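You operate a simulated robot arm through the tools that you are given. There is no shell and no other tool. Be economical: measure what you need, move in short steps, check, and stop when the job is done.

You are at the controls of a simulated robot arm. One attempt, no reset.

TASK
Run warm suds in the large basin and put the white towel in.
Fine: spout over the large basin; water at about the LOW line, cold on before hot, hot off before cold; one pump of soap; taps shut; the other towel stays out.

Only the result counts: the job must be done as asked and must still hold three seconds after the hand-in. Knocking over, shifting, dropping, spilling or breaking anything else fails it. Flat cloth is picked up by pressing the open fingertips on it (5 to 10 N) and closing them slowly along it; thin cloth reads only 2 to 8 mm in the jaws.

THE ROBOT
A 7-joint arm with a two-finger parallel gripper, fixed in place. Base frame: the origin is at the foot of the arm, x ahead of it, y to its left, z up; the work surface is at about z = 0.91. Units: m, degrees, N and s.
With the tool pointing down near the work surface it reaches from about 0.32 to 0.74 m from the base axis. Its first joint turns from -115.0 to 115.0 degrees. Payload 3.91 kg.
The TCP is the grasp point between the finger pads, 0.03 m short of the fingertips. In the tool frame z runs along the fingers and y along their closing line. The gripper opens to 0.11 m. The fingers are 0.02 m wide and 0.01 m thick; the gripper's body (0.048 by 0.112 m) begins 0.055 m behind the TCP.
Orientation is told as [roll, pitch, yaw] about the base's x, y, z axes, in that order, counted from this pose: with the fingers straight down and closing along the base's y, the tool's x points along the base's -x, its y along +y and its z along -z.

THE INTERFACE
- The arm moves only by the tool send_rows. Its argument "series" is one flat list of numbers, 6 for each row, row after row: the shift along the tool's x, y, z in units of 400 mm (1.0 is 400 mm), then the turn, a rotation vector about the tool's x, y, z in units of 120 degrees (1.0 is 120 degrees). In form: [dx, dy, dz, wx, wy, wz, dx, dy, dz, wx, wy, wz, ...]. A call has 1 to 20 rows; each row is the pose to reach, as a shift and turn from the pose commanded when the call began, along the tool's axes at that moment. "jaw" is the opening, from 0 (shut) to 1 (fully open), set as the call begins (left out, the last holds). A call with a number of a shift or a turn outside -1 to 1 is refused whole. Each row takes 0.2 s and may step no farther than 0.05 m and 8.6 degrees from the row before; otherwise, or with a gripper value out of range, the whole call is refused. A pose out of reach is approached as far as the arm can. The call stops where the force on the tool passes 90 N (or 10 N more than at its start, if that is more) or the arm is blocked; 0.2 s more then pass. Each finger travels about 0.108 m/s and halts on what it meets, pressing with about 42 N; the grip force reading is that of the motor and also rises with nothing between the fingers. The clock runs only during rows and for 0.2 s after the last one: add rows that repeat a pose to give the fingers time. The reply holds the time, the measured pose of the TCP, the force on the tool along the base axes, the opening and the grip force, in the units named above and with some noise.
- Cameras (640 x 400 px; columns grow to the right, rows downward): "scene" is fixed at [0.4005, 0.5005, 1.6896]; the picture's right is [-1.00, -0.09, 0.00], its down [-0.07, 0.80, -0.60] and it looks along [0.05, -0.60, -0.80] (base axes); focal length 343 px, centre (320, 200). "wrist" rides on the gripper at [-0.036, 0, -0.057] in the tool frame; the picture's right is [0.00, -1.00, 0.00], its down [0.97, 0.00, -0.24] and it looks along [0.24, 0.00, 0.97] (tool axes); focal length 218 px, centre (320, 200). There is no depth. A picture from a camera that has moved, and an enlarged one, comes with that camera's place and axes in the base frame and with its lens.
- snapshot(camera): a new picture of that camera. It takes no simulated time.
- move_column(by): slides the trunk up (or, below 0, down) by that many m; the arm rides with it, the base frame stays. It gives what a move gives, with no picture.
- zoom(camera, box): a new picture of the part [left, top, right, bottom] of that camera's present view, enlarged. It takes no simulated time.
- sign_off(): hands the job in; it is judged then, once.

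Go step by step. Nothing tells you positions but the pictures and the camera data: compare them with the known pose of the tool, close in by small moves and look again before you grip or let go. The budget is 120 turns and 76 pictures, counting those below and the enlarged ones. Unless the task says otherwise, let go and move clear before handing in, and close with one line.

The tools are called after "Request:" by a JSON object that holds its "name" and its "arguments". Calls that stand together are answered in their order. send_rows: Moves the arm, as the interface text tells. Its arguments: {"type":"object","properties":{"series":{"type":"array"},"jaw":{"type":"number"}},"required":["series"]} The other tools are called the same way: move_column (by) slides the trunk up or down; snapshot (camera) takes a picture; zoom (camera, box) takes an enlarged picture of a part of a camera's view; sign_off () hands the job in.

At the start:

```text
t: 0.0
tcp_pos: [0.5241, -0.0364, 1.2925]
ee_rot: [0.0, 0.0, 0.0]
contact_force: [0.0, -0.7, 0.4]
grip_width: 0.11
gripper_force: 0.0
trunk travel left (down, up): [-0.9, 0.09]
```

scene: 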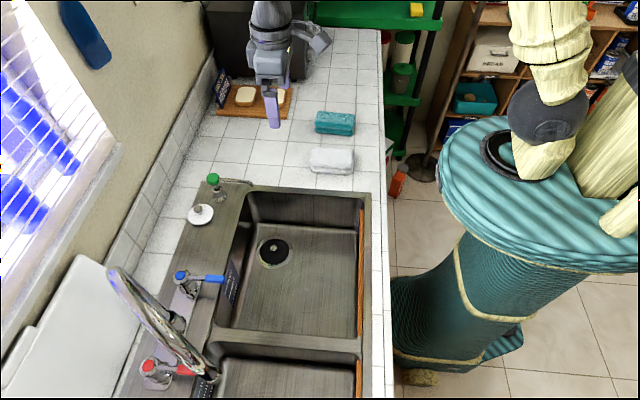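
wrist: 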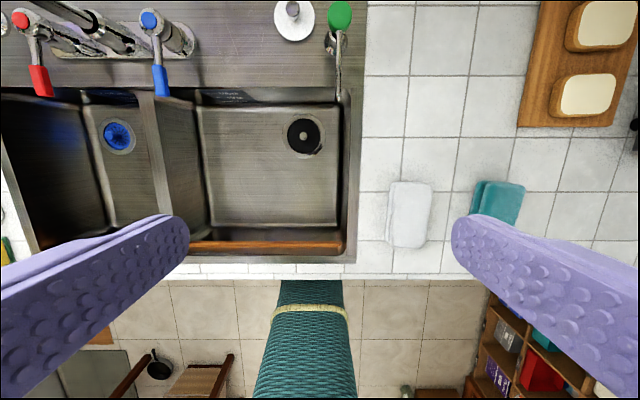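

I see a double sink: the large basin (at about y≈0) with a black drain, the small basin to the left, two lever taps (blue and red), a swinging spout, a green-topped pump and two towels. I'll look closer first.

Request:
{"name": "zoom", "arguments": {"camera": "scene", "box": [90, 160, 390, 400]}}

Request:
{"name": "zoom", "arguments": {"camera": "wrist", "box": [0, 0, 380, 260]}}

Request:
{"name": "zoom", "arguments": {"camera": "scene", "box": [160, 40, 380, 220]}}

```text
1.67 times, centred on (240, 280) of scene
camera zoom: at [0.4005, 0.5005, 1.6896], right [-1.0, -0.09, 0.0], down [-0.07, 0.8, -0.6], along [0.05, -0.6, -0.8], focal length 571 px, centre (453, 67)
```

zoom: 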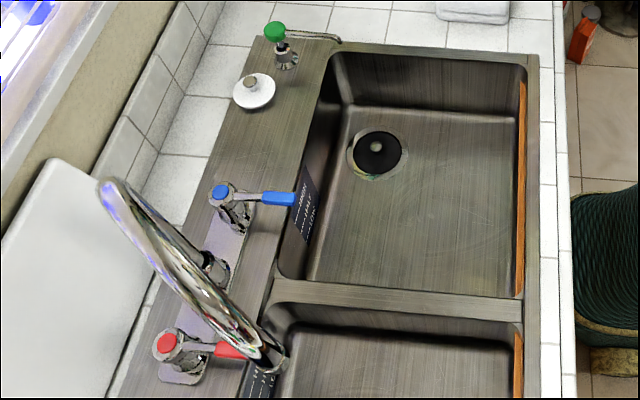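

```text
1.54 times, centred on (190, 130) of wrist
camera zoom: at [0.5602, -0.0379, 1.3484], right [0.0, -1.0, 0.0], down [-0.97, 0.0, 0.24], along [-0.24, 0.0, -0.97], focal length 336 px, centre (520, 308)
```

zoom: 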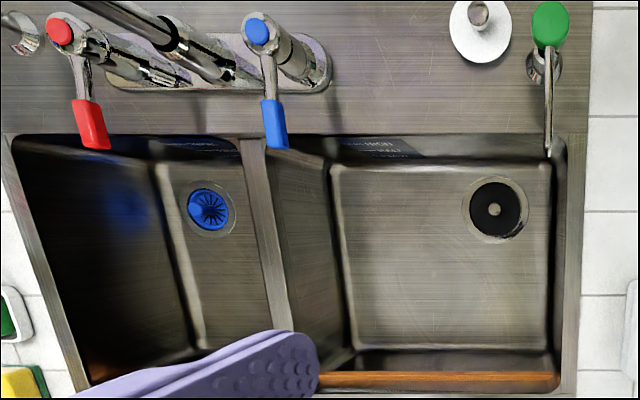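

```text
2.22 times, centred on (270, 130) of scene
camera zoom: at [0.4005, 0.5005, 1.6896], right [-1.0, -0.09, 0.0], down [-0.07, 0.8, -0.6], along [0.05, -0.6, -0.8], focal length 762 px, centre (431, 356)
```

zoom: 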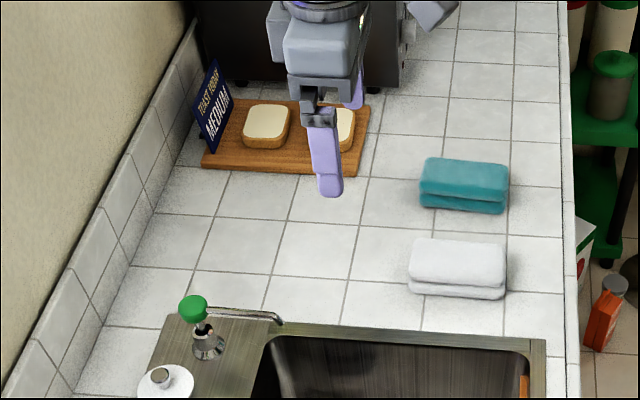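

The large drain has a black piece with a knob; a white knobbed plug lies on the ledge. I'll back off and tilt the tool to view the taps, spout and drain more closely.

Request:
{"name": "send_rows", "arguments": {"series": [0.075, 0.06, 0, 0, -0.066, 0, 0.15, 0.12, 0, 0, -0.132, 0, 0.225, 0.18, 0, 0, -0.198, 0, 0.3, 0.24, 0, 0, -0.264, 0, 0.375, 0.3, 0, 0, -0.33, 0], "jaw": 0}}

Request:
{"name": "snapshot", "arguments": {"camera": "wrist"}}

```text
t: 1.2
tcp_pos: [0.3923, 0.0935, 1.3068]
ee_rot: [-4.0, -36.1, 4.9]
contact_force: [2.1, -0.2, 0.2]
grip_width: 0.0
gripper_force: 37.3
out of reach, approached as far as the arm can: row 4, 5
trunk travel left (down, up): [-0.9, 0.09]
```

```text
70 pictures are left
camera wrist: at [0.3883, 0.0976, 1.3732], right [0.04, -1.0, 0.06], down [-0.92, -0.06, -0.38], along [0.38, -0.04, -0.92], focal length 218 px, centre (320, 200)
```

wrist: 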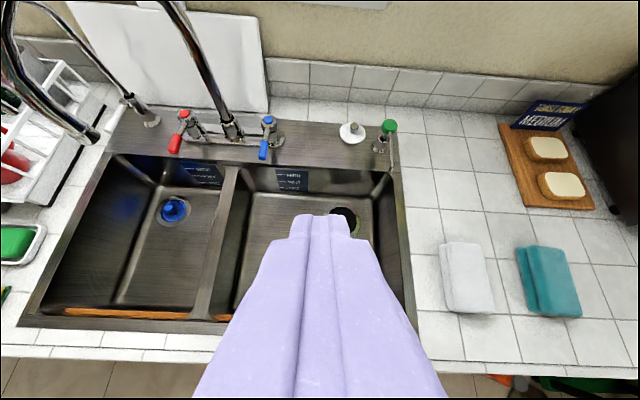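

The gooseneck spout now hangs over the left (small) basin. I'll zoom in on the taps and level marks.

Request:
{"name": "zoom", "arguments": {"camera": "wrist", "box": [0, 0, 320, 200]}}

Request:
{"name": "zoom", "arguments": {"camera": "wrist", "box": [220, 110, 420, 235]}}

```text
2.00 times, centred on (160, 100) of wrist
camera zoom: at [0.3883, 0.0976, 1.3732], right [0.04, -1.0, 0.06], down [-0.92, -0.06, -0.38], along [0.38, -0.04, -0.92], focal length 436 px, centre (640, 400)
```

zoom: 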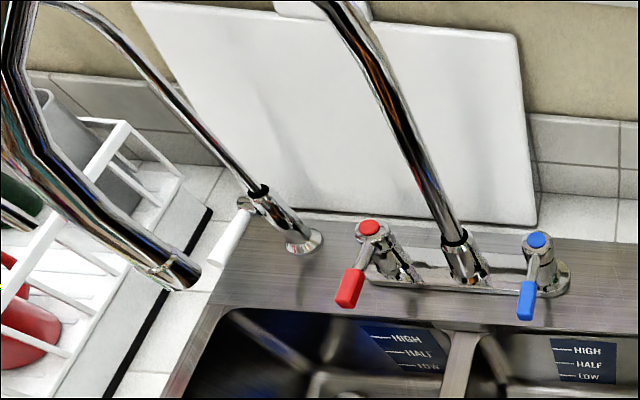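

```text
3.20 times, centred on (320, 172) of wrist
camera zoom: at [0.3883, 0.0976, 1.3732], right [0.04, -1.0, 0.06], down [-0.92, -0.06, -0.38], along [0.38, -0.04, -0.92], focal length 698 px, centre (320, 288)
```

zoom: 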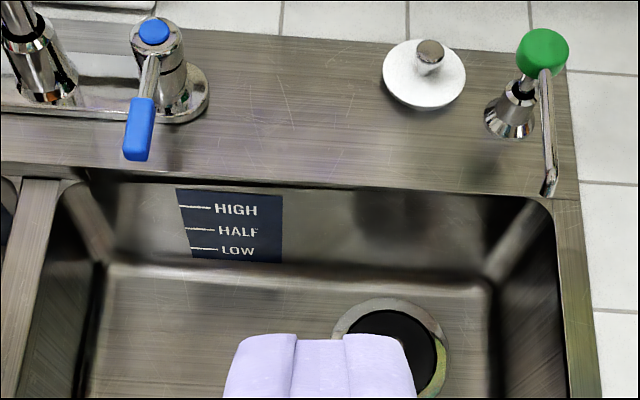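

The spout hangs over the small basin at about (0.58, 0.42, 1.10), pivoting at about (0.73, 0.29). Before anything else I'll look straight into the large basin to see whether the drain is plugged.

Request:
{"name": "send_rows", "arguments": {"series": [-0.004, -0.037, 0.102, -0.0035, 0.05, 0.0047, -0.008, -0.074, 0.204, -0.007, 0.1, 0.0093, -0.0125, -0.111, 0.306, -0.0105, 0.15, 0.014, -0.017, -0.148, 0.408, -0.014, 0.2, 0.0187, -0.021, -0.185, 0.51, -0.0175, 0.25, 0.0233, -0.025, -0.222, 0.612, -0.021, 0.301, 0.028], "jaw": 0.6}}

Request:
{"name": "snapshot", "arguments": {"camera": "wrist"}}

```text
t: 2.6
tcp_pos: [0.5686, 0.0067, 1.1292]
ee_rot: [3.6, -3.2, -2.4]
contact_force: [0.5, 0.0, 0.3]
grip_width: 0.0657
gripper_force: 0.1
trunk travel left (down, up): [-0.9, 0.09]
```

```text
67 pictures are left
camera wrist: at [0.6018, 0.0013, 1.1873], right [-0.04, -1.0, -0.06], down [-0.98, 0.03, 0.19], along [-0.18, 0.07, -0.98], focal length 218 px, centre (320, 200)
```

wrist: 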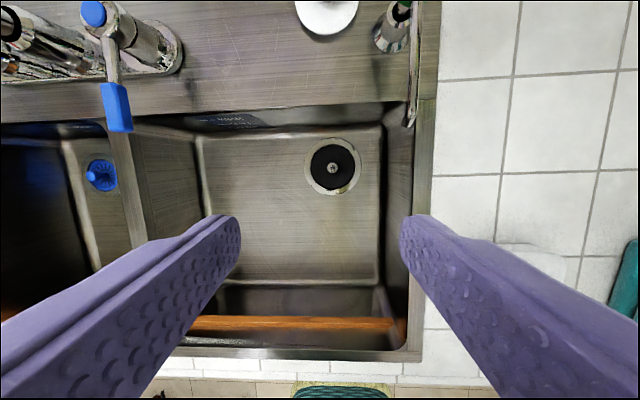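

Request:
{"name": "zoom", "arguments": {"camera": "wrist", "box": [260, 110, 400, 200]}}

Request:
{"name": "zoom", "arguments": {"camera": "wrist", "box": [0, 0, 160, 200]}}

```text
4.44 times, centred on (330, 155) of wrist
camera zoom: at [0.6018, 0.0013, 1.1873], right [-0.04, -1.0, -0.06], down [-0.98, 0.03, 0.19], along [-0.18, 0.07, -0.98], focal length 970 px, centre (276, 400)
```

zoom: 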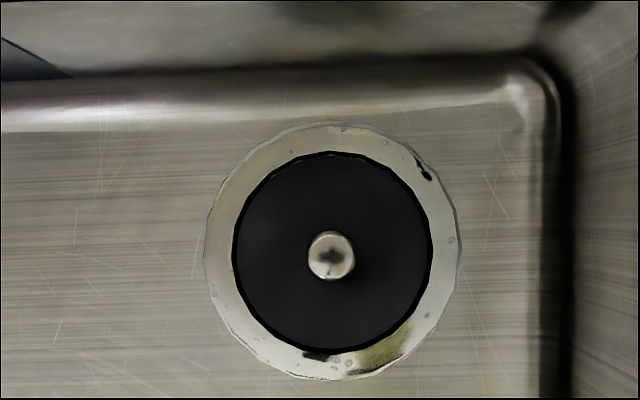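

```text
2.00 times, centred on (80, 100) of wrist
camera zoom: at [0.6018, 0.0013, 1.1873], right [-0.04, -1.0, -0.06], down [-0.98, 0.03, 0.19], along [-0.18, 0.07, -0.98], focal length 436 px, centre (800, 400)
```

zoom: 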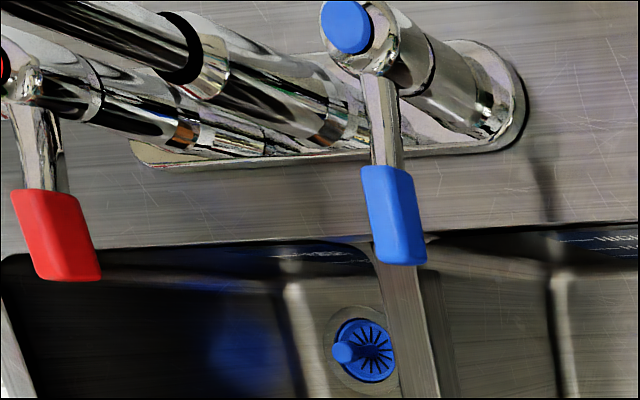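

The black disc with its knob looks like a plug already seated in the large drain, so I'll confirm it once water stands. Next I'll swing round in front of the spout with the jaws shut.

Request:
{"name": "send_rows", "arguments": {"series": [0.039, 0.106, -0.025, 0.003, -0.039, -0.002, 0.078, 0.211, -0.05, 0.007, -0.077, -0.004, 0.117, 0.317, -0.075, 0.01, -0.116, -0.007, 0.156, 0.422, -0.1, 0.013, -0.155, -0.009, 0.194, 0.528, -0.125, 0.017, -0.193, -0.011, 0.233, 0.633, -0.15, 0.02, -0.232, -0.013, 0.272, 0.739, -0.175, 0.023, -0.271, -0.016, 0.311, 0.844, -0.2, 0.027, -0.309, -0.018, 0.35, 0.95, -0.225, 0.03, -0.348, -0.02], "jaw": 0}}

Request:
{"name": "snapshot", "arguments": {"camera": "wrist"}}

Request:
{"name": "snapshot", "arguments": {"camera": "scene"}}

```text
t: 4.6
tcp_pos: [0.4346, 0.3899, 1.2356]
ee_rot: [-1.0, -45.3, -0.8]
contact_force: [0.6, 0.7, -0.1]
grip_width: 0.0
gripper_force: 37.9
trunk travel left (down, up): [-0.9, 0.09]
```

```text
64 pictures are left
camera wrist: at [0.4204, 0.3894, 1.3009], right [-0.03, -1.0, 0.01], down [-0.85, 0.02, -0.52], along [0.52, -0.02, -0.85], focal length 218 px, centre (320, 200)
```

wrist: 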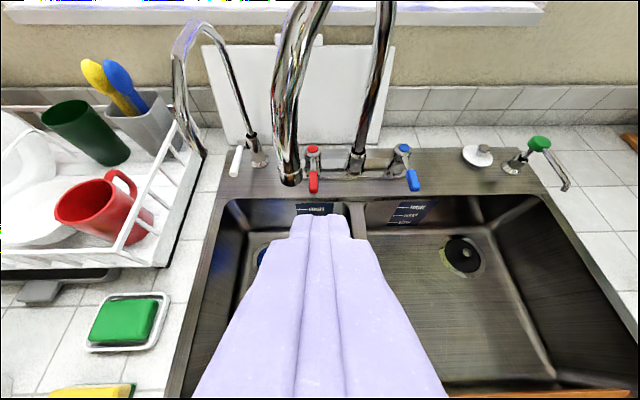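

```text
63 pictures are left
```

scene: 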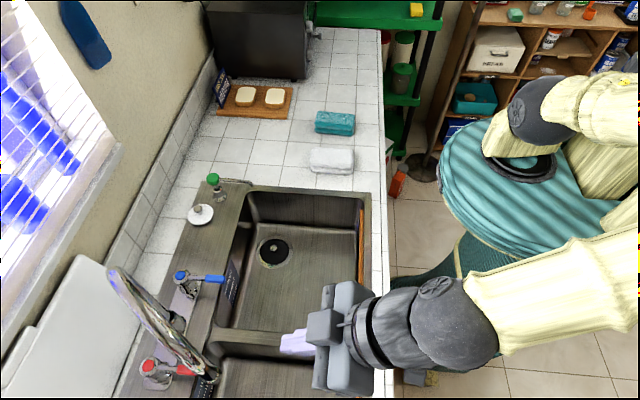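

The spout mouth is confirmed at about (0.575, 0.42, 1.10). I'll go round its left side with the shut fingers.

Request:
{"name": "send_rows", "arguments": {"series": [0, 0.12, 0, 0, 0, 0, 0, 0.24, 0, 0, 0, 0, -0.015, 0.24, 0.11, 0, 0, 0, -0.03, 0.24, 0.22, 0, 0, 0, -0.045, 0.24, 0.33, 0, 0, 0, -0.06, 0.24, 0.43, 0, 0, 0], "jaw": 0}}

Request:
{"name": "snapshot", "arguments": {"camera": "wrist"}}

Request:
{"name": "snapshot", "arguments": {"camera": "scene"}}

```text
t: 6.0
tcp_pos: [0.5789, 0.4777, 1.1311]
ee_rot: [-0.9, -45.1, -0.9]
contact_force: [1.0, -0.3, 0.5]
grip_width: 0.0
gripper_force: 37.5
trunk travel left (down, up): [-0.9, 0.09]
```

```text
62 pictures are left
camera wrist: at [0.5645, 0.4785, 1.1948], right [-0.03, -1.0, 0.01], down [-0.85, 0.02, -0.52], along [0.52, -0.02, -0.85], focal length 218 px, centre (320, 200)
```

wrist: 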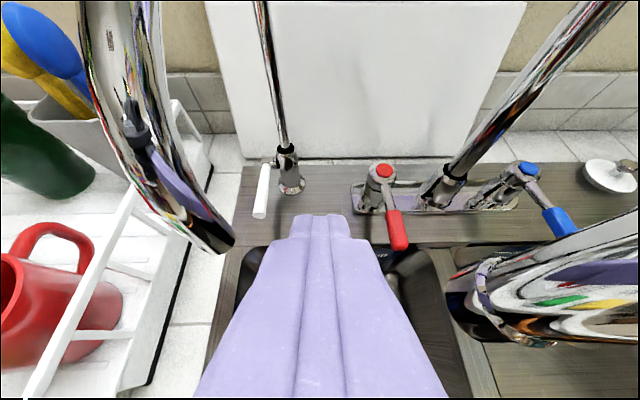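

```text
61 pictures are left
```

scene: 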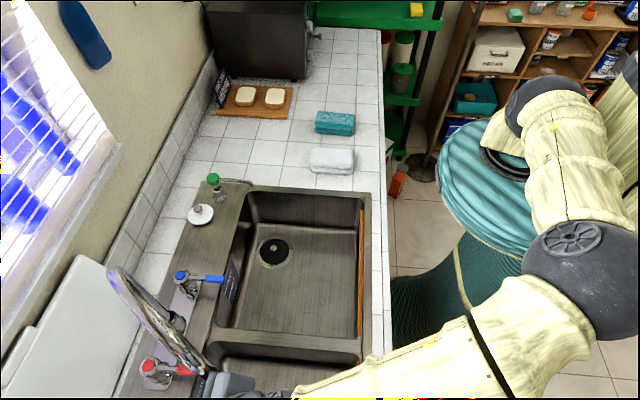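

The finger stands just left of the spout mouth. I'll sweep it round the pivot, first half of the arc, then look.

Request:
{"name": "send_rows", "arguments": {"series": [-0.014, -0.085, 0.014, 0, 0, 0, 0.023, -0.135, -0.023, 0, 0, 0, 0.051, -0.19, -0.051, 0, 0, 0, 0.076, -0.252, -0.076, 0, 0, 0, 0.094, -0.307, -0.094, 0, 0, 0]}}

Request:
{"name": "snapshot", "arguments": {"camera": "wrist"}}

```text
t: 7.2
tcp_pos: [0.5213, 0.3574, 1.1325]
ee_rot: [-0.9, -45.2, -0.9]
contact_force: [-0.6, 0.1, -0.3]
grip_width: 0.0001
gripper_force: 37.3
trunk travel left (down, up): [-0.9, 0.09]
```

```text
60 pictures are left
camera wrist: at [0.5062, 0.3569, 1.1972], right [-0.03, -1.0, 0.01], down [-0.85, 0.02, -0.52], along [0.52, -0.02, -0.85], focal length 218 px, centre (320, 200)
```

wrist: 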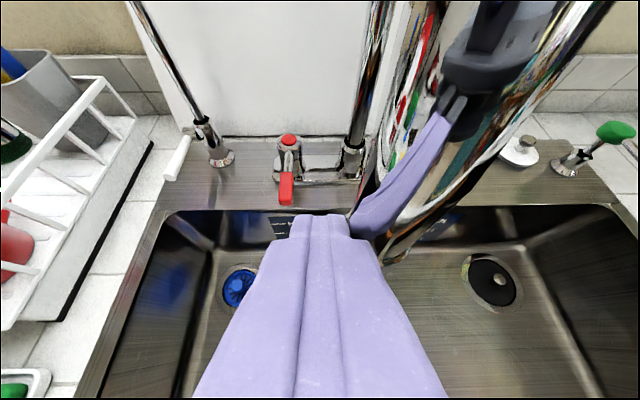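

The spout is turning with the finger. I'll continue the arc until it stands over the large basin.

Request:
{"name": "send_rows", "arguments": {"series": [0.014, -0.088, -0.014, 0, 0, 0, 0.017, -0.175, -0.017, 0, 0, 0, 0.01, -0.263, -0.01, 0, 0, 0, -0.007, -0.348, 0.007, 0, 0, 0, -0.036, -0.428, 0.036, 0, 0, 0, -0.06, -0.478, 0.06, 0, 0, 0]}}

Request:
{"name": "snapshot", "arguments": {"camera": "wrist"}}

Request:
{"name": "snapshot", "arguments": {"camera": "scene"}}

```text
t: 8.6
tcp_pos: [0.5513, 0.1643, 1.1351]
ee_rot: [-0.9, -45.2, -0.9]
contact_force: [0.0, 0.0, 0.1]
grip_width: 0.0
gripper_force: 38.0
trunk travel left (down, up): [-0.9, 0.09]
```

```text
59 pictures are left
camera wrist: at [0.5358, 0.1641, 1.1993], right [-0.03, -1.0, 0.01], down [-0.85, 0.02, -0.52], along [0.52, -0.02, -0.85], focal length 218 px, centre (320, 200)
```

wrist: 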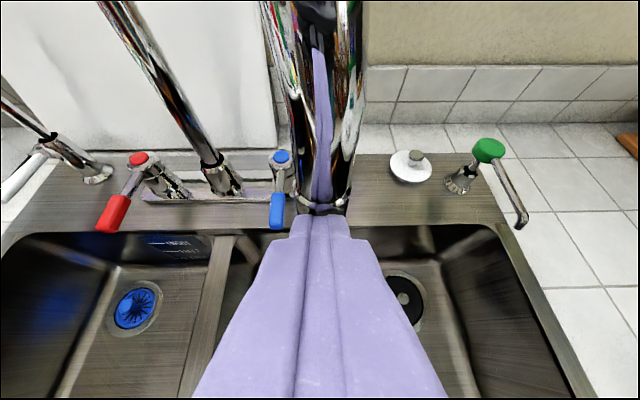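

```text
58 pictures are left
```

scene: 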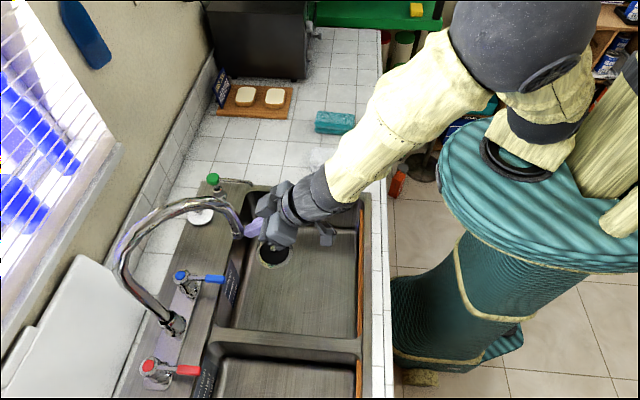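

The spout now stands over the large basin at about (0.595, 0.158). I'll back away and line up, flatter, in front of the blue (cold) lever with the jaws part open.

Request:
{"name": "send_rows", "arguments": {"series": [0, 0.03, -0.1, 0, 0, 0, 0, 0.06, -0.2, 0, 0, 0, 0.075, 0.08, -0.12, 0, -0.042, 0, 0.15, 0.1, -0.04, 0, -0.084, 0, 0.2225, 0.11, 0.0425, 0, -0.125, 0], "jaw": 0.6}}

Request:
{"name": "snapshot", "arguments": {"camera": "wrist"}}

Request:
{"name": "snapshot", "arguments": {"camera": "scene"}}

```text
t: 9.8
tcp_pos: [0.5039, 0.209, 1.0584]
ee_rot: [-1.3, -60.2, -0.2]
contact_force: [-0.3, -0.5, 0.0]
grip_width: 0.0662
gripper_force: 0.2
trunk travel left (down, up): [-0.9, 0.09]
```

```text
57 pictures are left
camera wrist: at [0.472, 0.2103, 1.1173], right [-0.03, -1.0, 0.01], down [-0.69, 0.01, -0.72], along [0.72, -0.03, -0.69], focal length 218 px, centre (320, 200)
```

wrist: 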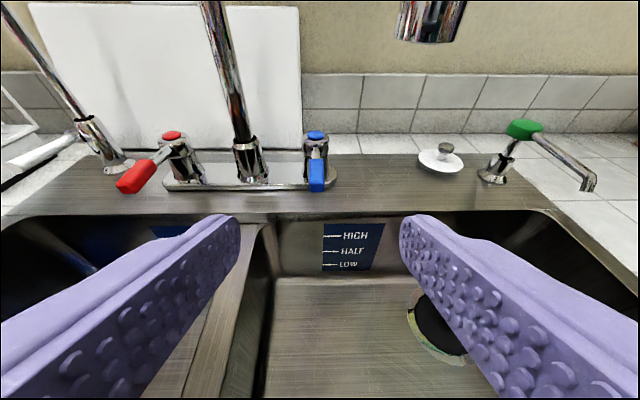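

```text
56 pictures are left
```

scene: 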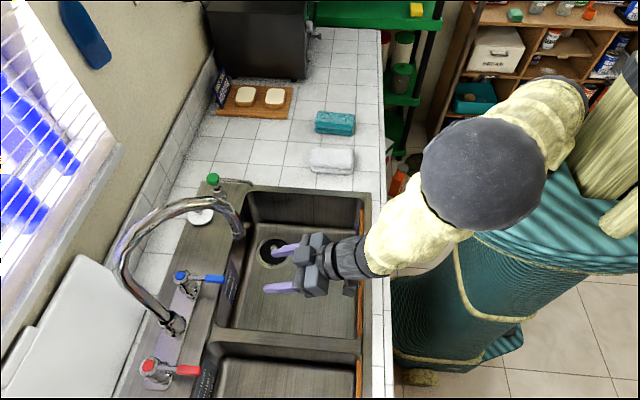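

The blue grip is dead ahead (y≈0.208, z≈0.984). I'll slide forward so the fingers straddle it.

Request:
{"name": "send_rows", "arguments": {"series": [-0.003, 0, 0.1, 0, 0, 0, -0.006, 0, 0.2, 0, 0, 0, -0.009, 0, 0.3, 0, 0, 0, -0.012, 0, 0.386, 0, 0, 0]}}

Request:
{"name": "snapshot", "arguments": {"camera": "wrist"}}

Request:
{"name": "zoom", "arguments": {"camera": "scene", "box": [100, 170, 340, 320]}}

```text
t: 10.8
tcp_pos: [0.6371, 0.204, 0.9863]
ee_rot: [-1.4, -60.2, -0.3]
contact_force: [0.1, -0.3, -0.2]
grip_width: 0.0658
gripper_force: 0.0
trunk travel left (down, up): [-0.9, 0.09]
```

```text
55 pictures are left
camera wrist: at [0.6067, 0.2055, 1.0451], right [-0.03, -1.0, 0.01], down [-0.69, 0.01, -0.72], along [0.72, -0.03, -0.69], focal length 218 px, centre (320, 200)
```

wrist: 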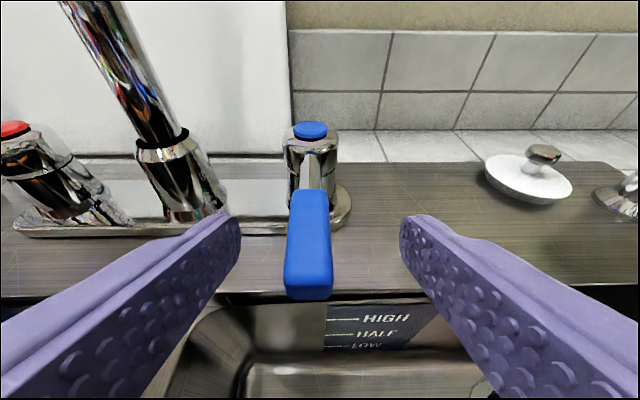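

```text
2.67 times, centred on (220, 245) of scene
camera zoom: at [0.4005, 0.5005, 1.6896], right [-1.0, -0.09, 0.0], down [-0.07, 0.8, -0.6], along [0.05, -0.6, -0.8], focal length 914 px, centre (587, 80)
```

zoom: 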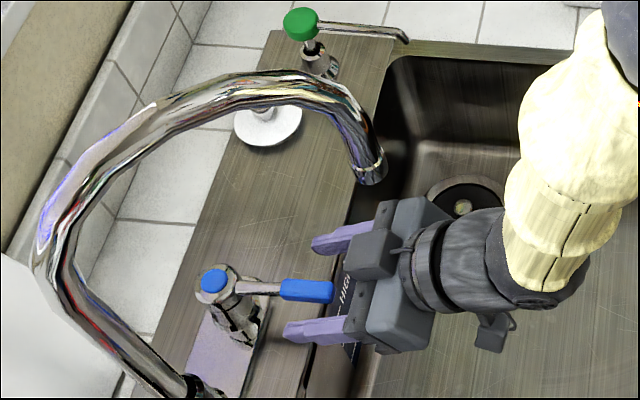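

The fingers straddle the blue lever. I'll nudge it gently to the right (−y) to see which way it turns.

Request:
{"name": "send_rows", "arguments": {"series": [0, -0.03, 0.02, 0, 0, 0, 0, -0.055, 0.02, 0, 0, 0, 0, -0.07, 0.02, 0, 0, 0]}}

Request:
{"name": "snapshot", "arguments": {"camera": "wrist"}}

```text
t: 11.6
tcp_pos: [0.6438, 0.1753, 0.9833]
ee_rot: [-1.3, -60.1, -0.3]
contact_force: [-0.8, 0.1, -1.5]
grip_width: 0.0664
gripper_force: 0.3
trunk travel left (down, up): [-0.9, 0.09]
```

```text
53 pictures are left
camera wrist: at [0.6125, 0.1766, 1.042], right [-0.03, -1.0, 0.01], down [-0.69, 0.01, -0.72], along [0.72, -0.03, -0.69], focal length 218 px, centre (320, 200)
```

wrist: 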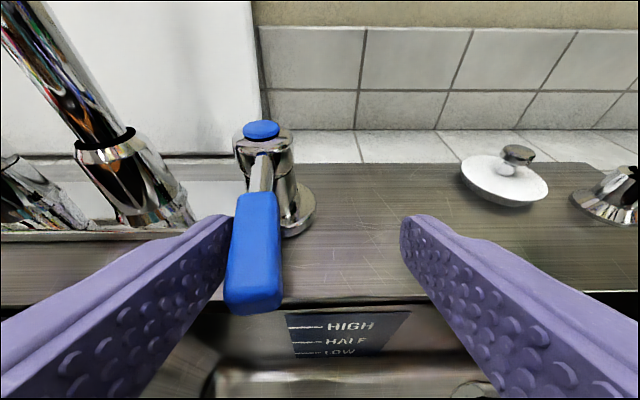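

The left finger is only just touching. A little farther right.

Request:
{"name": "send_rows", "arguments": {"series": [0, -0.015, 0, 0, 0, 0, 0, -0.03, 0, 0, 0, 0, 0, -0.04, 0, 0, 0, 0]}}

Request:
{"name": "zoom", "arguments": {"camera": "wrist", "box": [160, 90, 480, 400]}}

```text
t: 12.4
tcp_pos: [0.642, 0.1614, 0.9824]
ee_rot: [-1.4, -60.1, -0.3]
contact_force: [-0.4, 0.9, 0.3]
grip_width: 0.0663
gripper_force: 0.1
trunk travel left (down, up): [-0.9, 0.09]
```

```text
1.29 times, centred on (320, 245) of wrist
camera zoom: at [0.6118, 0.1614, 1.0422], right [-0.03, -1.0, 0.01], down [-0.69, 0.01, -0.72], along [0.72, -0.03, -0.69], focal length 282 px, centre (320, 142)
```

zoom: 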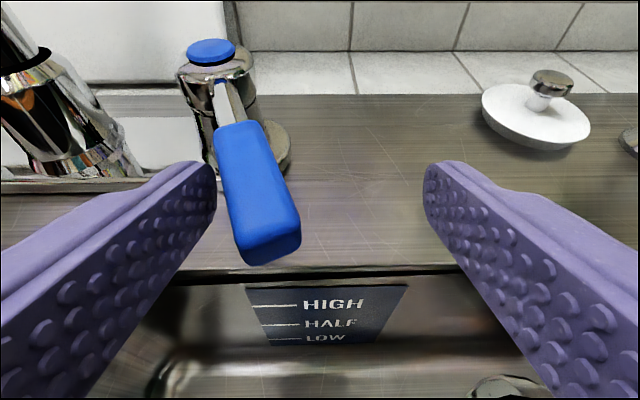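

The lever swings easily to the right. I'll check whether water has started.

Request:
{"name": "zoom", "arguments": {"camera": "scene", "box": [100, 170, 380, 345]}}

```text
2.29 times, centred on (240, 258) of scene
camera zoom: at [0.4005, 0.5005, 1.6896], right [-1.0, -0.09, 0.0], down [-0.07, 0.8, -0.6], along [0.05, -0.6, -0.8], focal length 784 px, centre (503, 69)
```

zoom: 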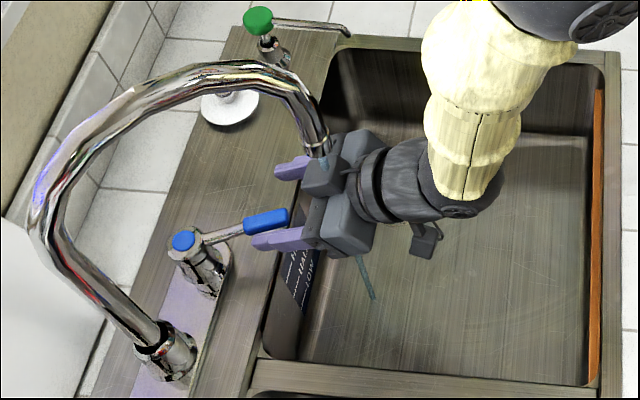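

Cold water is running into the large basin and blue opens to the right. Now back out and across to the red lever.

Request:
{"name": "send_rows", "arguments": {"series": [0, 0, -0.12, 0, 0, 0, 0, 0, -0.24, 0, 0, 0, 0, 0, -0.32, 0, 0, 0, 0, 0.12, -0.32, 0, 0, 0, 0, 0.24, -0.32, 0, 0, 0, 0, 0.36, -0.32, 0, 0, 0, 0, 0.48, -0.32, 0, 0, 0, 0, 0.55, -0.3, 0, 0, 0]}}

Request:
{"name": "snapshot", "arguments": {"camera": "wrist"}}

Request:
{"name": "snapshot", "arguments": {"camera": "scene"}}

```text
t: 14.2
tcp_pos: [0.5452, 0.3841, 1.0402]
ee_rot: [-1.4, -60.1, -0.3]
contact_force: [0.0, 0.7, 0.8]
grip_width: 0.066
gripper_force: 0.1
trunk travel left (down, up): [-0.9, 0.09]
```

```text
50 pictures are left
camera wrist: at [0.5129, 0.3854, 1.0991], right [-0.03, -1.0, 0.01], down [-0.69, 0.01, -0.72], along [0.72, -0.03, -0.69], focal length 218 px, centre (320, 200)
```

wrist: 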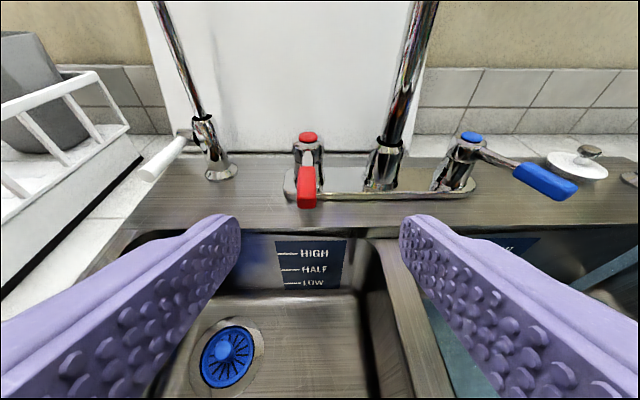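

```text
49 pictures are left
```

scene: 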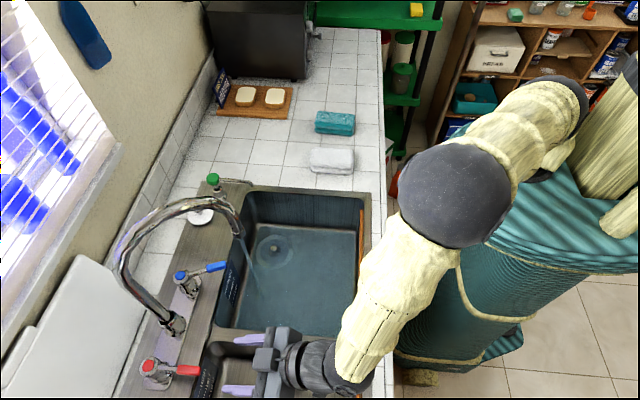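

Water is pooling well. I go forward onto the red lever and try it to the left (+y).

Request:
{"name": "send_rows", "arguments": {"series": [0, 0.01, 0.1, 0, 0, 0, 0, 0.01, 0.2, 0, 0, 0, 0, 0.01, 0.29, 0, 0, 0, 0, 0.06, 0.29, 0, 0, 0, 0, 0.11, 0.29, 0, 0, 0]}}

Request:
{"name": "snapshot", "arguments": {"camera": "wrist"}}

Request:
{"name": "zoom", "arguments": {"camera": "scene", "box": [100, 170, 380, 345]}}

```text
t: 15.4
tcp_pos: [0.6477, 0.4255, 0.9827]
ee_rot: [-1.3, -60.2, -0.4]
contact_force: [-0.2, -0.4, -0.1]
grip_width: 0.0664
gripper_force: 0.2
trunk travel left (down, up): [-0.9, 0.09]
```

```text
48 pictures are left
camera wrist: at [0.6159, 0.4261, 1.0407], right [-0.03, -1.0, 0.01], down [-0.69, 0.01, -0.72], along [0.72, -0.03, -0.69], focal length 218 px, centre (320, 200)
```

wrist: 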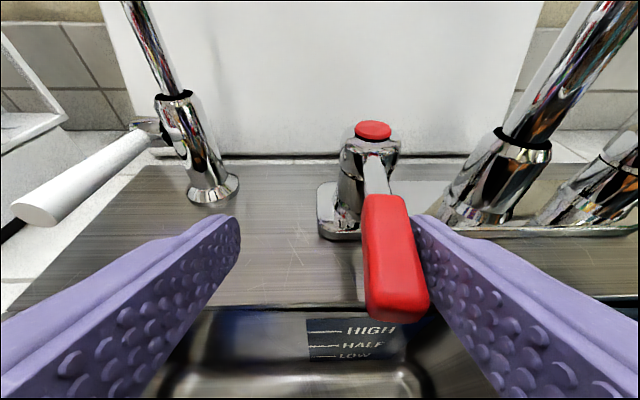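

```text
2.29 times, centred on (240, 258) of scene
camera zoom: at [0.4005, 0.5005, 1.6896], right [-1.0, -0.09, 0.0], down [-0.07, 0.8, -0.6], along [0.05, -0.6, -0.8], focal length 784 px, centre (503, 69)
```

zoom: 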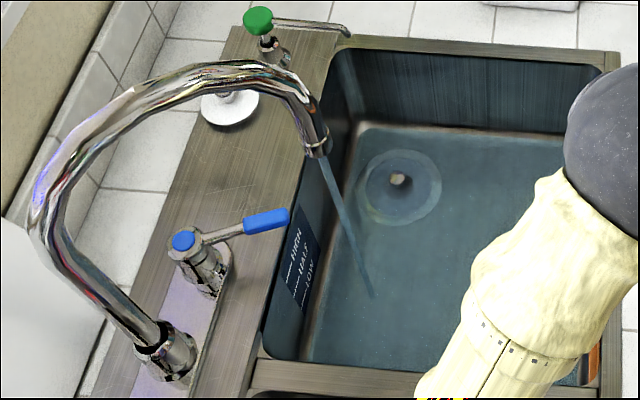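

Contact made; I push on about 4 cm to the left.

Request:
{"name": "send_rows", "arguments": {"series": [0, 0.05, 0, 0, 0, 0, 0, 0.1, 0, 0, 0, 0]}}

Request:
{"name": "snapshot", "arguments": {"camera": "wrist"}}

Request:
{"name": "zoom", "arguments": {"camera": "scene", "box": [200, 220, 300, 300]}}

```text
t: 16.0
tcp_pos: [0.6473, 0.4657, 0.9809]
ee_rot: [-1.4, -60.1, -0.2]
contact_force: [0.8, -0.1, -0.4]
grip_width: 0.0661
gripper_force: 0.7
trunk travel left (down, up): [-0.9, 0.09]
```

```text
46 pictures are left
camera wrist: at [0.6162, 0.4664, 1.0399], right [-0.03, -1.0, 0.01], down [-0.69, 0.01, -0.72], along [0.72, -0.03, -0.69], focal length 218 px, centre (320, 200)
```

wrist: 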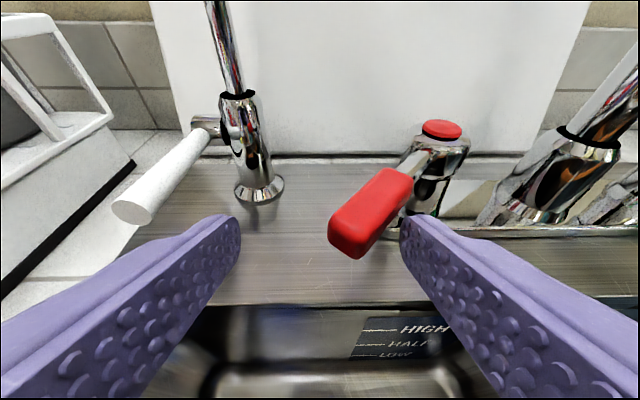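

```text
5.00 times, centred on (250, 260) of scene
camera zoom: at [0.4005, 0.5005, 1.6896], right [-1.0, -0.09, 0.0], down [-0.07, 0.8, -0.6], along [0.05, -0.6, -0.8], focal length 1714 px, centre (670, -100)
```

zoom: 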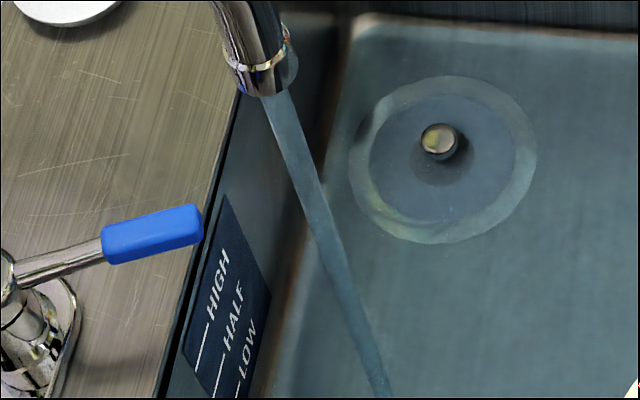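

Hot is on too (a broader stream). The clock is stopped, so I check the level against the LOW line now.

Request:
{"name": "zoom", "arguments": {"camera": "scene", "box": [215, 255, 265, 290]}}

Request:
{"name": "zoom", "arguments": {"camera": "scene", "box": [200, 180, 390, 345]}}

```text
11.43 times, centred on (240, 272) of scene
camera zoom: at [0.4005, 0.5005, 1.6896], right [-1.0, -0.09, 0.0], down [-0.07, 0.8, -0.6], along [0.05, -0.6, -0.8], focal length 3918 px, centre (1234, -629)
```

zoom: 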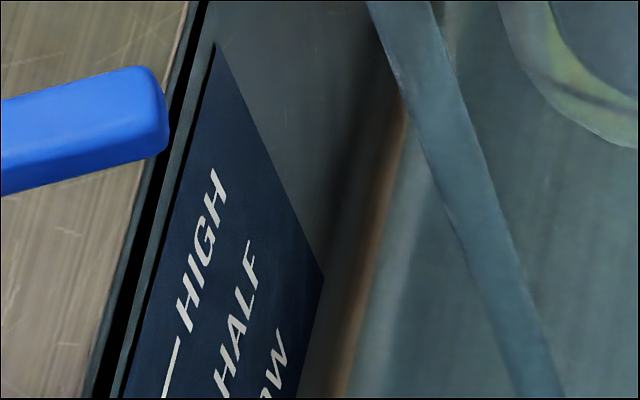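

```text
2.42 times, centred on (295, 262) of scene
camera zoom: at [0.4005, 0.5005, 1.6896], right [-1.0, -0.09, 0.0], down [-0.07, 0.8, -0.6], along [0.05, -0.6, -0.8], focal length 831 px, centre (381, 48)
```

zoom: 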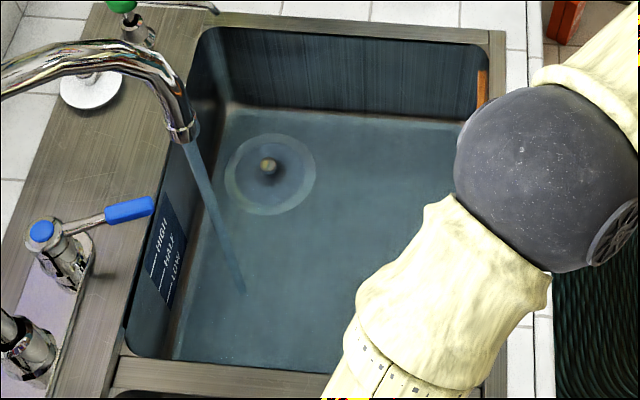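

The surface is hard to read from here. I'll back out quickly and look at the marks with the wrist camera.

Request:
{"name": "send_rows", "arguments": {"series": [0, 0, -0.12, 0, 0, 0, 0, -0.02, -0.24, 0, 0, 0, 0, -0.14, -0.25, 0, 0, 0, 0, -0.26, -0.25, 0, 0, 0, 0, -0.38, -0.25, 0, 0, 0, 0, -0.5, -0.25, 0, 0, 0]}}

Request:
{"name": "snapshot", "arguments": {"camera": "wrist"}}

```text
t: 17.4
tcp_pos: [0.5562, 0.2661, 1.0328]
ee_rot: [-1.2, -60.1, -0.5]
contact_force: [0.0, -0.9, 0.4]
grip_width: 0.0661
gripper_force: 0.1
trunk travel left (down, up): [-0.9, 0.09]
```

```text
42 pictures are left
camera wrist: at [0.5248, 0.2669, 1.0914], right [-0.03, -1.0, 0.01], down [-0.69, 0.01, -0.72], along [0.72, -0.03, -0.69], focal length 218 px, centre (320, 200)
```

wrist: 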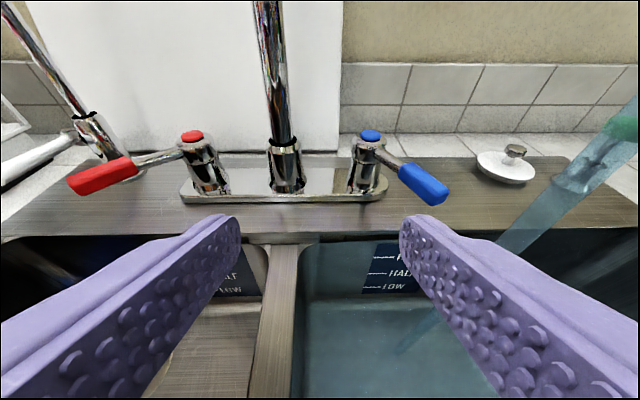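

Request:
{"name": "zoom", "arguments": {"camera": "wrist", "box": [280, 230, 440, 330]}}

```text
4.00 times, centred on (360, 280) of wrist
camera zoom: at [0.5248, 0.2669, 1.0914], right [-0.03, -1.0, 0.01], down [-0.69, 0.01, -0.72], along [0.72, -0.03, -0.69], focal length 873 px, centre (160, -120)
```

zoom: 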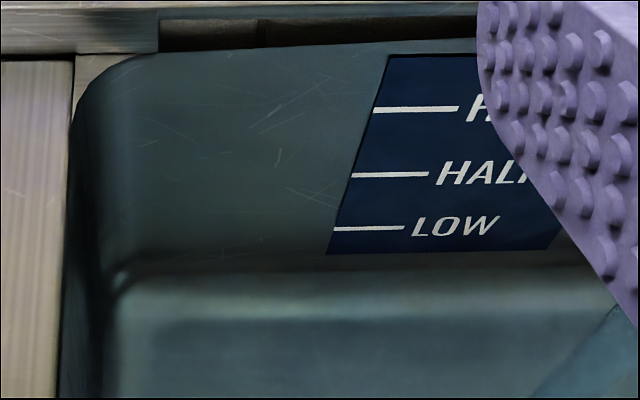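

Everything inside looks tinted, so I need the actual water line. I'll zoom on the far right wall and the panel while time stands still.

Request:
{"name": "zoom", "arguments": {"camera": "scene", "box": [230, 175, 380, 265]}}

Request:
{"name": "zoom", "arguments": {"camera": "wrist", "box": [180, 215, 480, 400]}}

```text
4.27 times, centred on (305, 220) of scene
camera zoom: at [0.4005, 0.5005, 1.6896], right [-1.0, -0.09, 0.0], down [-0.07, 0.8, -0.6], along [0.05, -0.6, -0.8], focal length 1463 px, centre (384, 115)
```

zoom: 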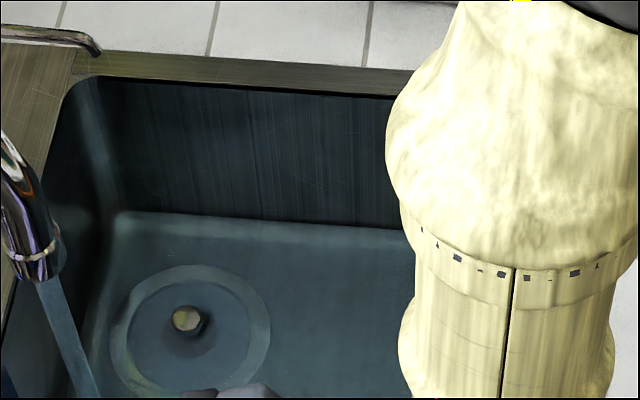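

```text
2.13 times, centred on (330, 308) of wrist
camera zoom: at [0.5248, 0.2669, 1.0914], right [-0.03, -1.0, 0.01], down [-0.69, 0.01, -0.72], along [0.72, -0.03, -0.69], focal length 466 px, centre (299, -29)
```

zoom: 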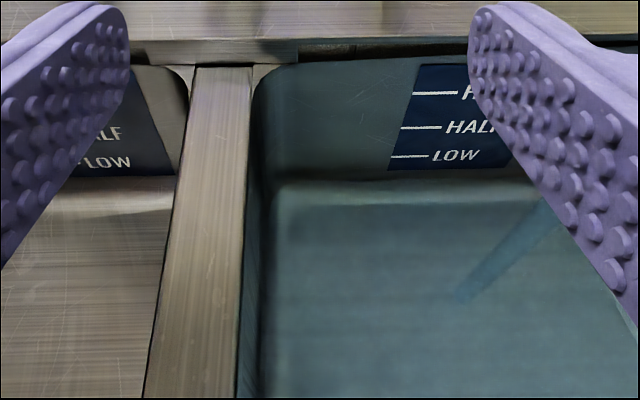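

The tint shows no clear line, so I'll be safe: shut hot first, then cold, and inspect at leisure (I can top up in the same order). Going to the red lever now.

Request:
{"name": "send_rows", "arguments": {"series": [0, 0.118, 0, 0, 0, 0, 0, 0.236, 0, 0, 0, 0, 0, 0.354, 0, 0, 0, 0, 0, 0.465, 0.03, 0, 0, 0, 0, 0.465, 0.14, 0, 0, 0, 0, 0.465, 0.25, 0, 0, 0, 0, 0.345, 0.25, 0, 0, 0, 0, 0.25, 0.25, 0, 0, 0, 0, 0.22, 0.25, 0, 0, 0]}}

Request:
{"name": "snapshot", "arguments": {"camera": "wrist"}}

```text
t: 19.4
tcp_pos: [0.6464, 0.3598, 0.9843]
ee_rot: [-1.2, -60.3, 0.0]
contact_force: [10.3, 31.1, -1.4]
grip_width: 0.0816
gripper_force: 15.9
trunk travel left (down, up): [-0.9, 0.09]
```

```text
38 pictures are left
camera wrist: at [0.6153, 0.3601, 1.0417], right [-0.02, -1.0, 0.01], down [-0.69, 0.01, -0.72], along [0.72, -0.02, -0.69], focal length 218 px, centre (320, 200)
```

wrist: 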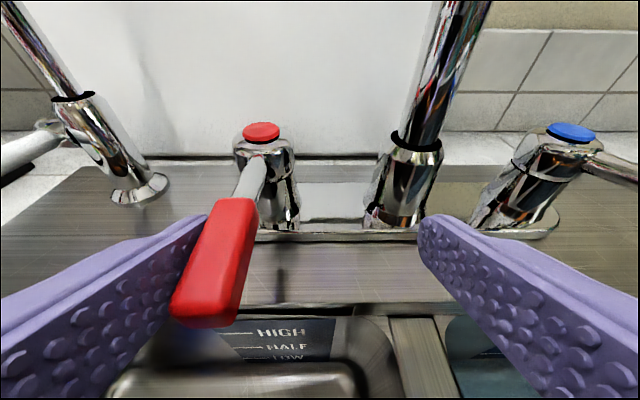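

Red is back at its stop, straight ahead (shut). Now the same for blue.

Request:
{"name": "send_rows", "arguments": {"series": [0, 0.02, 0, 0, 0, 0, 0, 0.02, -0.12, 0, 0, 0, 0, 0.0, -0.24, 0, 0, 0, 0, -0.12, -0.26, 0, 0, 0, 0, -0.24, -0.26, 0, 0, 0, 0, -0.36, -0.26, 0, 0, 0, 0, -0.47, -0.24, 0, 0, 0, 0, -0.47, -0.12, 0, 0, 0, 0, -0.47, 0, 0, 0, 0, 0, -0.38, 0, 0, 0, 0, 0, -0.32, 0, 0, 0, 0, 0, -0.29, 0, 0, 0, 0]}}

Request:
{"name": "snapshot", "arguments": {"camera": "wrist"}}

Request:
{"name": "snapshot", "arguments": {"camera": "scene"}}

```text
t: 22.0
tcp_pos: [0.6421, 0.2337, 0.985]
ee_rot: [-1.4, -60.1, -0.4]
contact_force: [1.0, -6.4, -0.6]
grip_width: 0.0686
gripper_force: 2.9
trunk travel left (down, up): [-0.9, 0.09]
```

```text
37 pictures are left
camera wrist: at [0.6106, 0.2355, 1.0425], right [-0.03, -1.0, 0.01], down [-0.69, 0.01, -0.72], along [0.72, -0.03, -0.69], focal length 218 px, centre (320, 200)
```

wrist: 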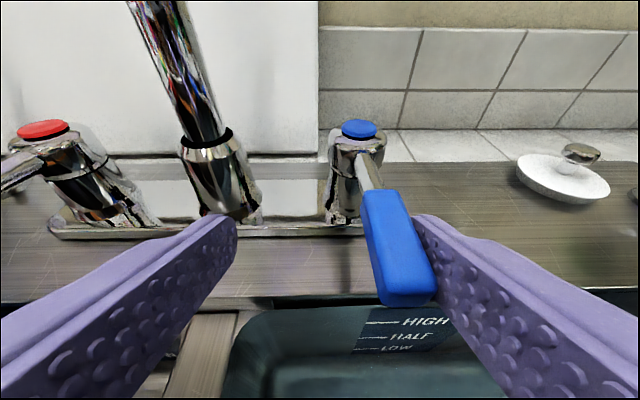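

```text
36 pictures are left
```

scene: 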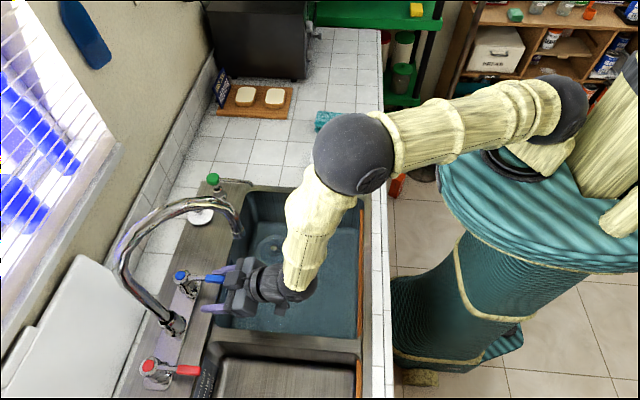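

Both taps are shut and the stream has stopped. I back off low over the basin to read the level.

Request:
{"name": "send_rows", "arguments": {"series": [0, -0.03, 0, 0, 0, 0, 0, -0.03, -0.12, 0, 0, 0, 0.02, -0.03, -0.24, 0, 0, 0, 0.08, -0.03, -0.3, 0, 0, 0, 0.15, -0.03, -0.33, 0, 0, 0], "jaw": 1}}

Request:
{"name": "snapshot", "arguments": {"camera": "wrist"}}

Request:
{"name": "zoom", "arguments": {"camera": "scene", "box": [200, 180, 380, 345]}}

```text
t: 23.2
tcp_pos: [0.498, 0.2292, 0.9986]
ee_rot: [-1.4, -60.2, -0.2]
contact_force: [-0.2, -0.5, 1.1]
grip_width: 0.1102
gripper_force: 0.2
trunk travel left (down, up): [-0.9, 0.09]
```

```text
35 pictures are left
camera wrist: at [0.4657, 0.2299, 1.0572], right [-0.03, -1.0, 0.01], down [-0.69, 0.01, -0.72], along [0.72, -0.03, -0.69], focal length 218 px, centre (320, 200)
```

wrist: 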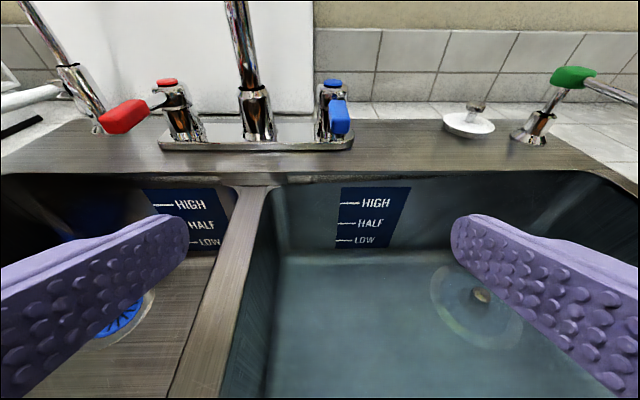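

```text
2.42 times, centred on (290, 262) of scene
camera zoom: at [0.4005, 0.5005, 1.6896], right [-1.0, -0.09, 0.0], down [-0.07, 0.8, -0.6], along [0.05, -0.6, -0.8], focal length 831 px, centre (393, 48)
```

zoom: 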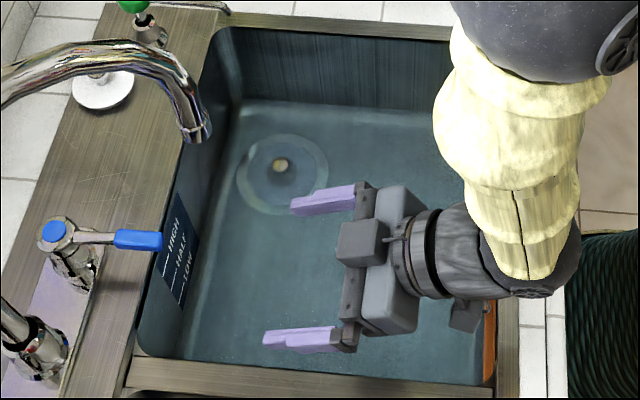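

Request:
{"name": "zoom", "arguments": {"camera": "wrist", "box": [240, 165, 500, 320]}}

Request:
{"name": "zoom", "arguments": {"camera": "wrist", "box": [310, 170, 430, 260]}}

```text
2.46 times, centred on (370, 242) of wrist
camera zoom: at [0.4657, 0.2299, 1.0572], right [-0.03, -1.0, 0.01], down [-0.69, 0.01, -0.72], along [0.72, -0.03, -0.69], focal length 537 px, centre (197, 95)
```

zoom: 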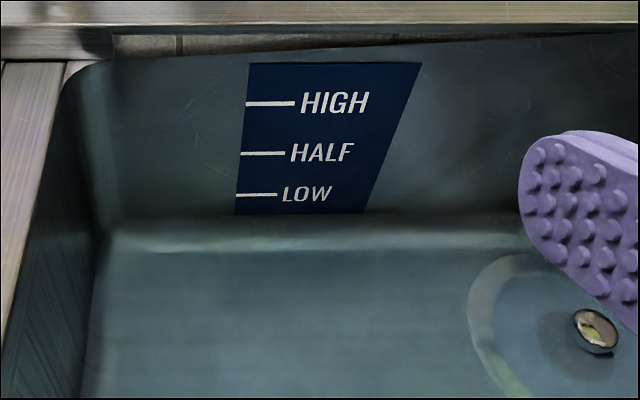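

```text
4.44 times, centred on (370, 215) of wrist
camera zoom: at [0.4657, 0.2299, 1.0572], right [-0.03, -1.0, 0.01], down [-0.69, 0.01, -0.72], along [0.72, -0.03, -0.69], focal length 970 px, centre (98, 133)
```

zoom: 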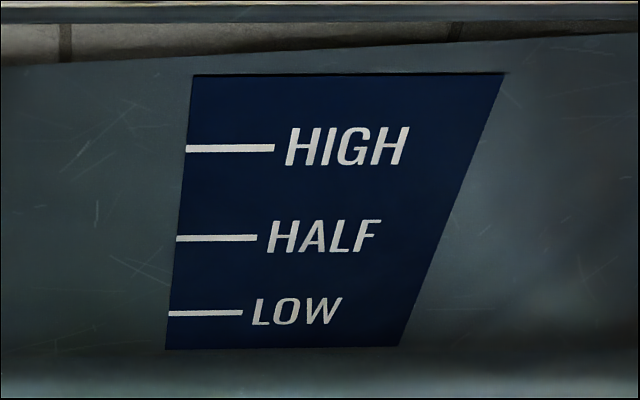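

The LOW line works out at z≈0.773 over a floor near 0.73. The panel itself looks untinted, so the water seems shallow; I'll check the plug knob for a water line.

Request:
{"name": "zoom", "arguments": {"camera": "wrist", "box": [460, 270, 510, 315]}}

Request:
{"name": "zoom", "arguments": {"camera": "scene", "box": [220, 240, 260, 330]}}

```text
8.89 times, centred on (485, 292) of wrist
camera zoom: at [0.4657, 0.2299, 1.0572], right [-0.03, -1.0, 0.01], down [-0.69, 0.01, -0.72], along [0.72, -0.03, -0.69], focal length 1940 px, centre (-1147, -622)
```

zoom: 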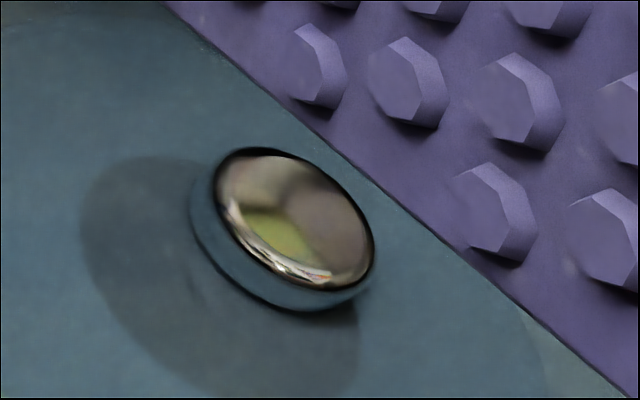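

```text
4.44 times, centred on (240, 285) of scene
camera zoom: at [0.4005, 0.5005, 1.6896], right [-1.0, -0.09, 0.0], down [-0.07, 0.8, -0.6], along [0.05, -0.6, -0.8], focal length 1524 px, centre (676, -178)
```

zoom: 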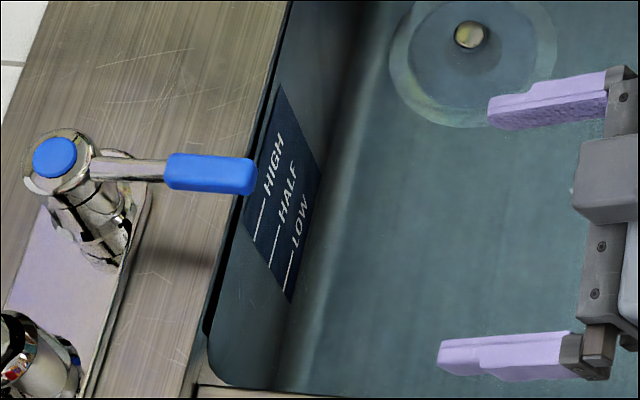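

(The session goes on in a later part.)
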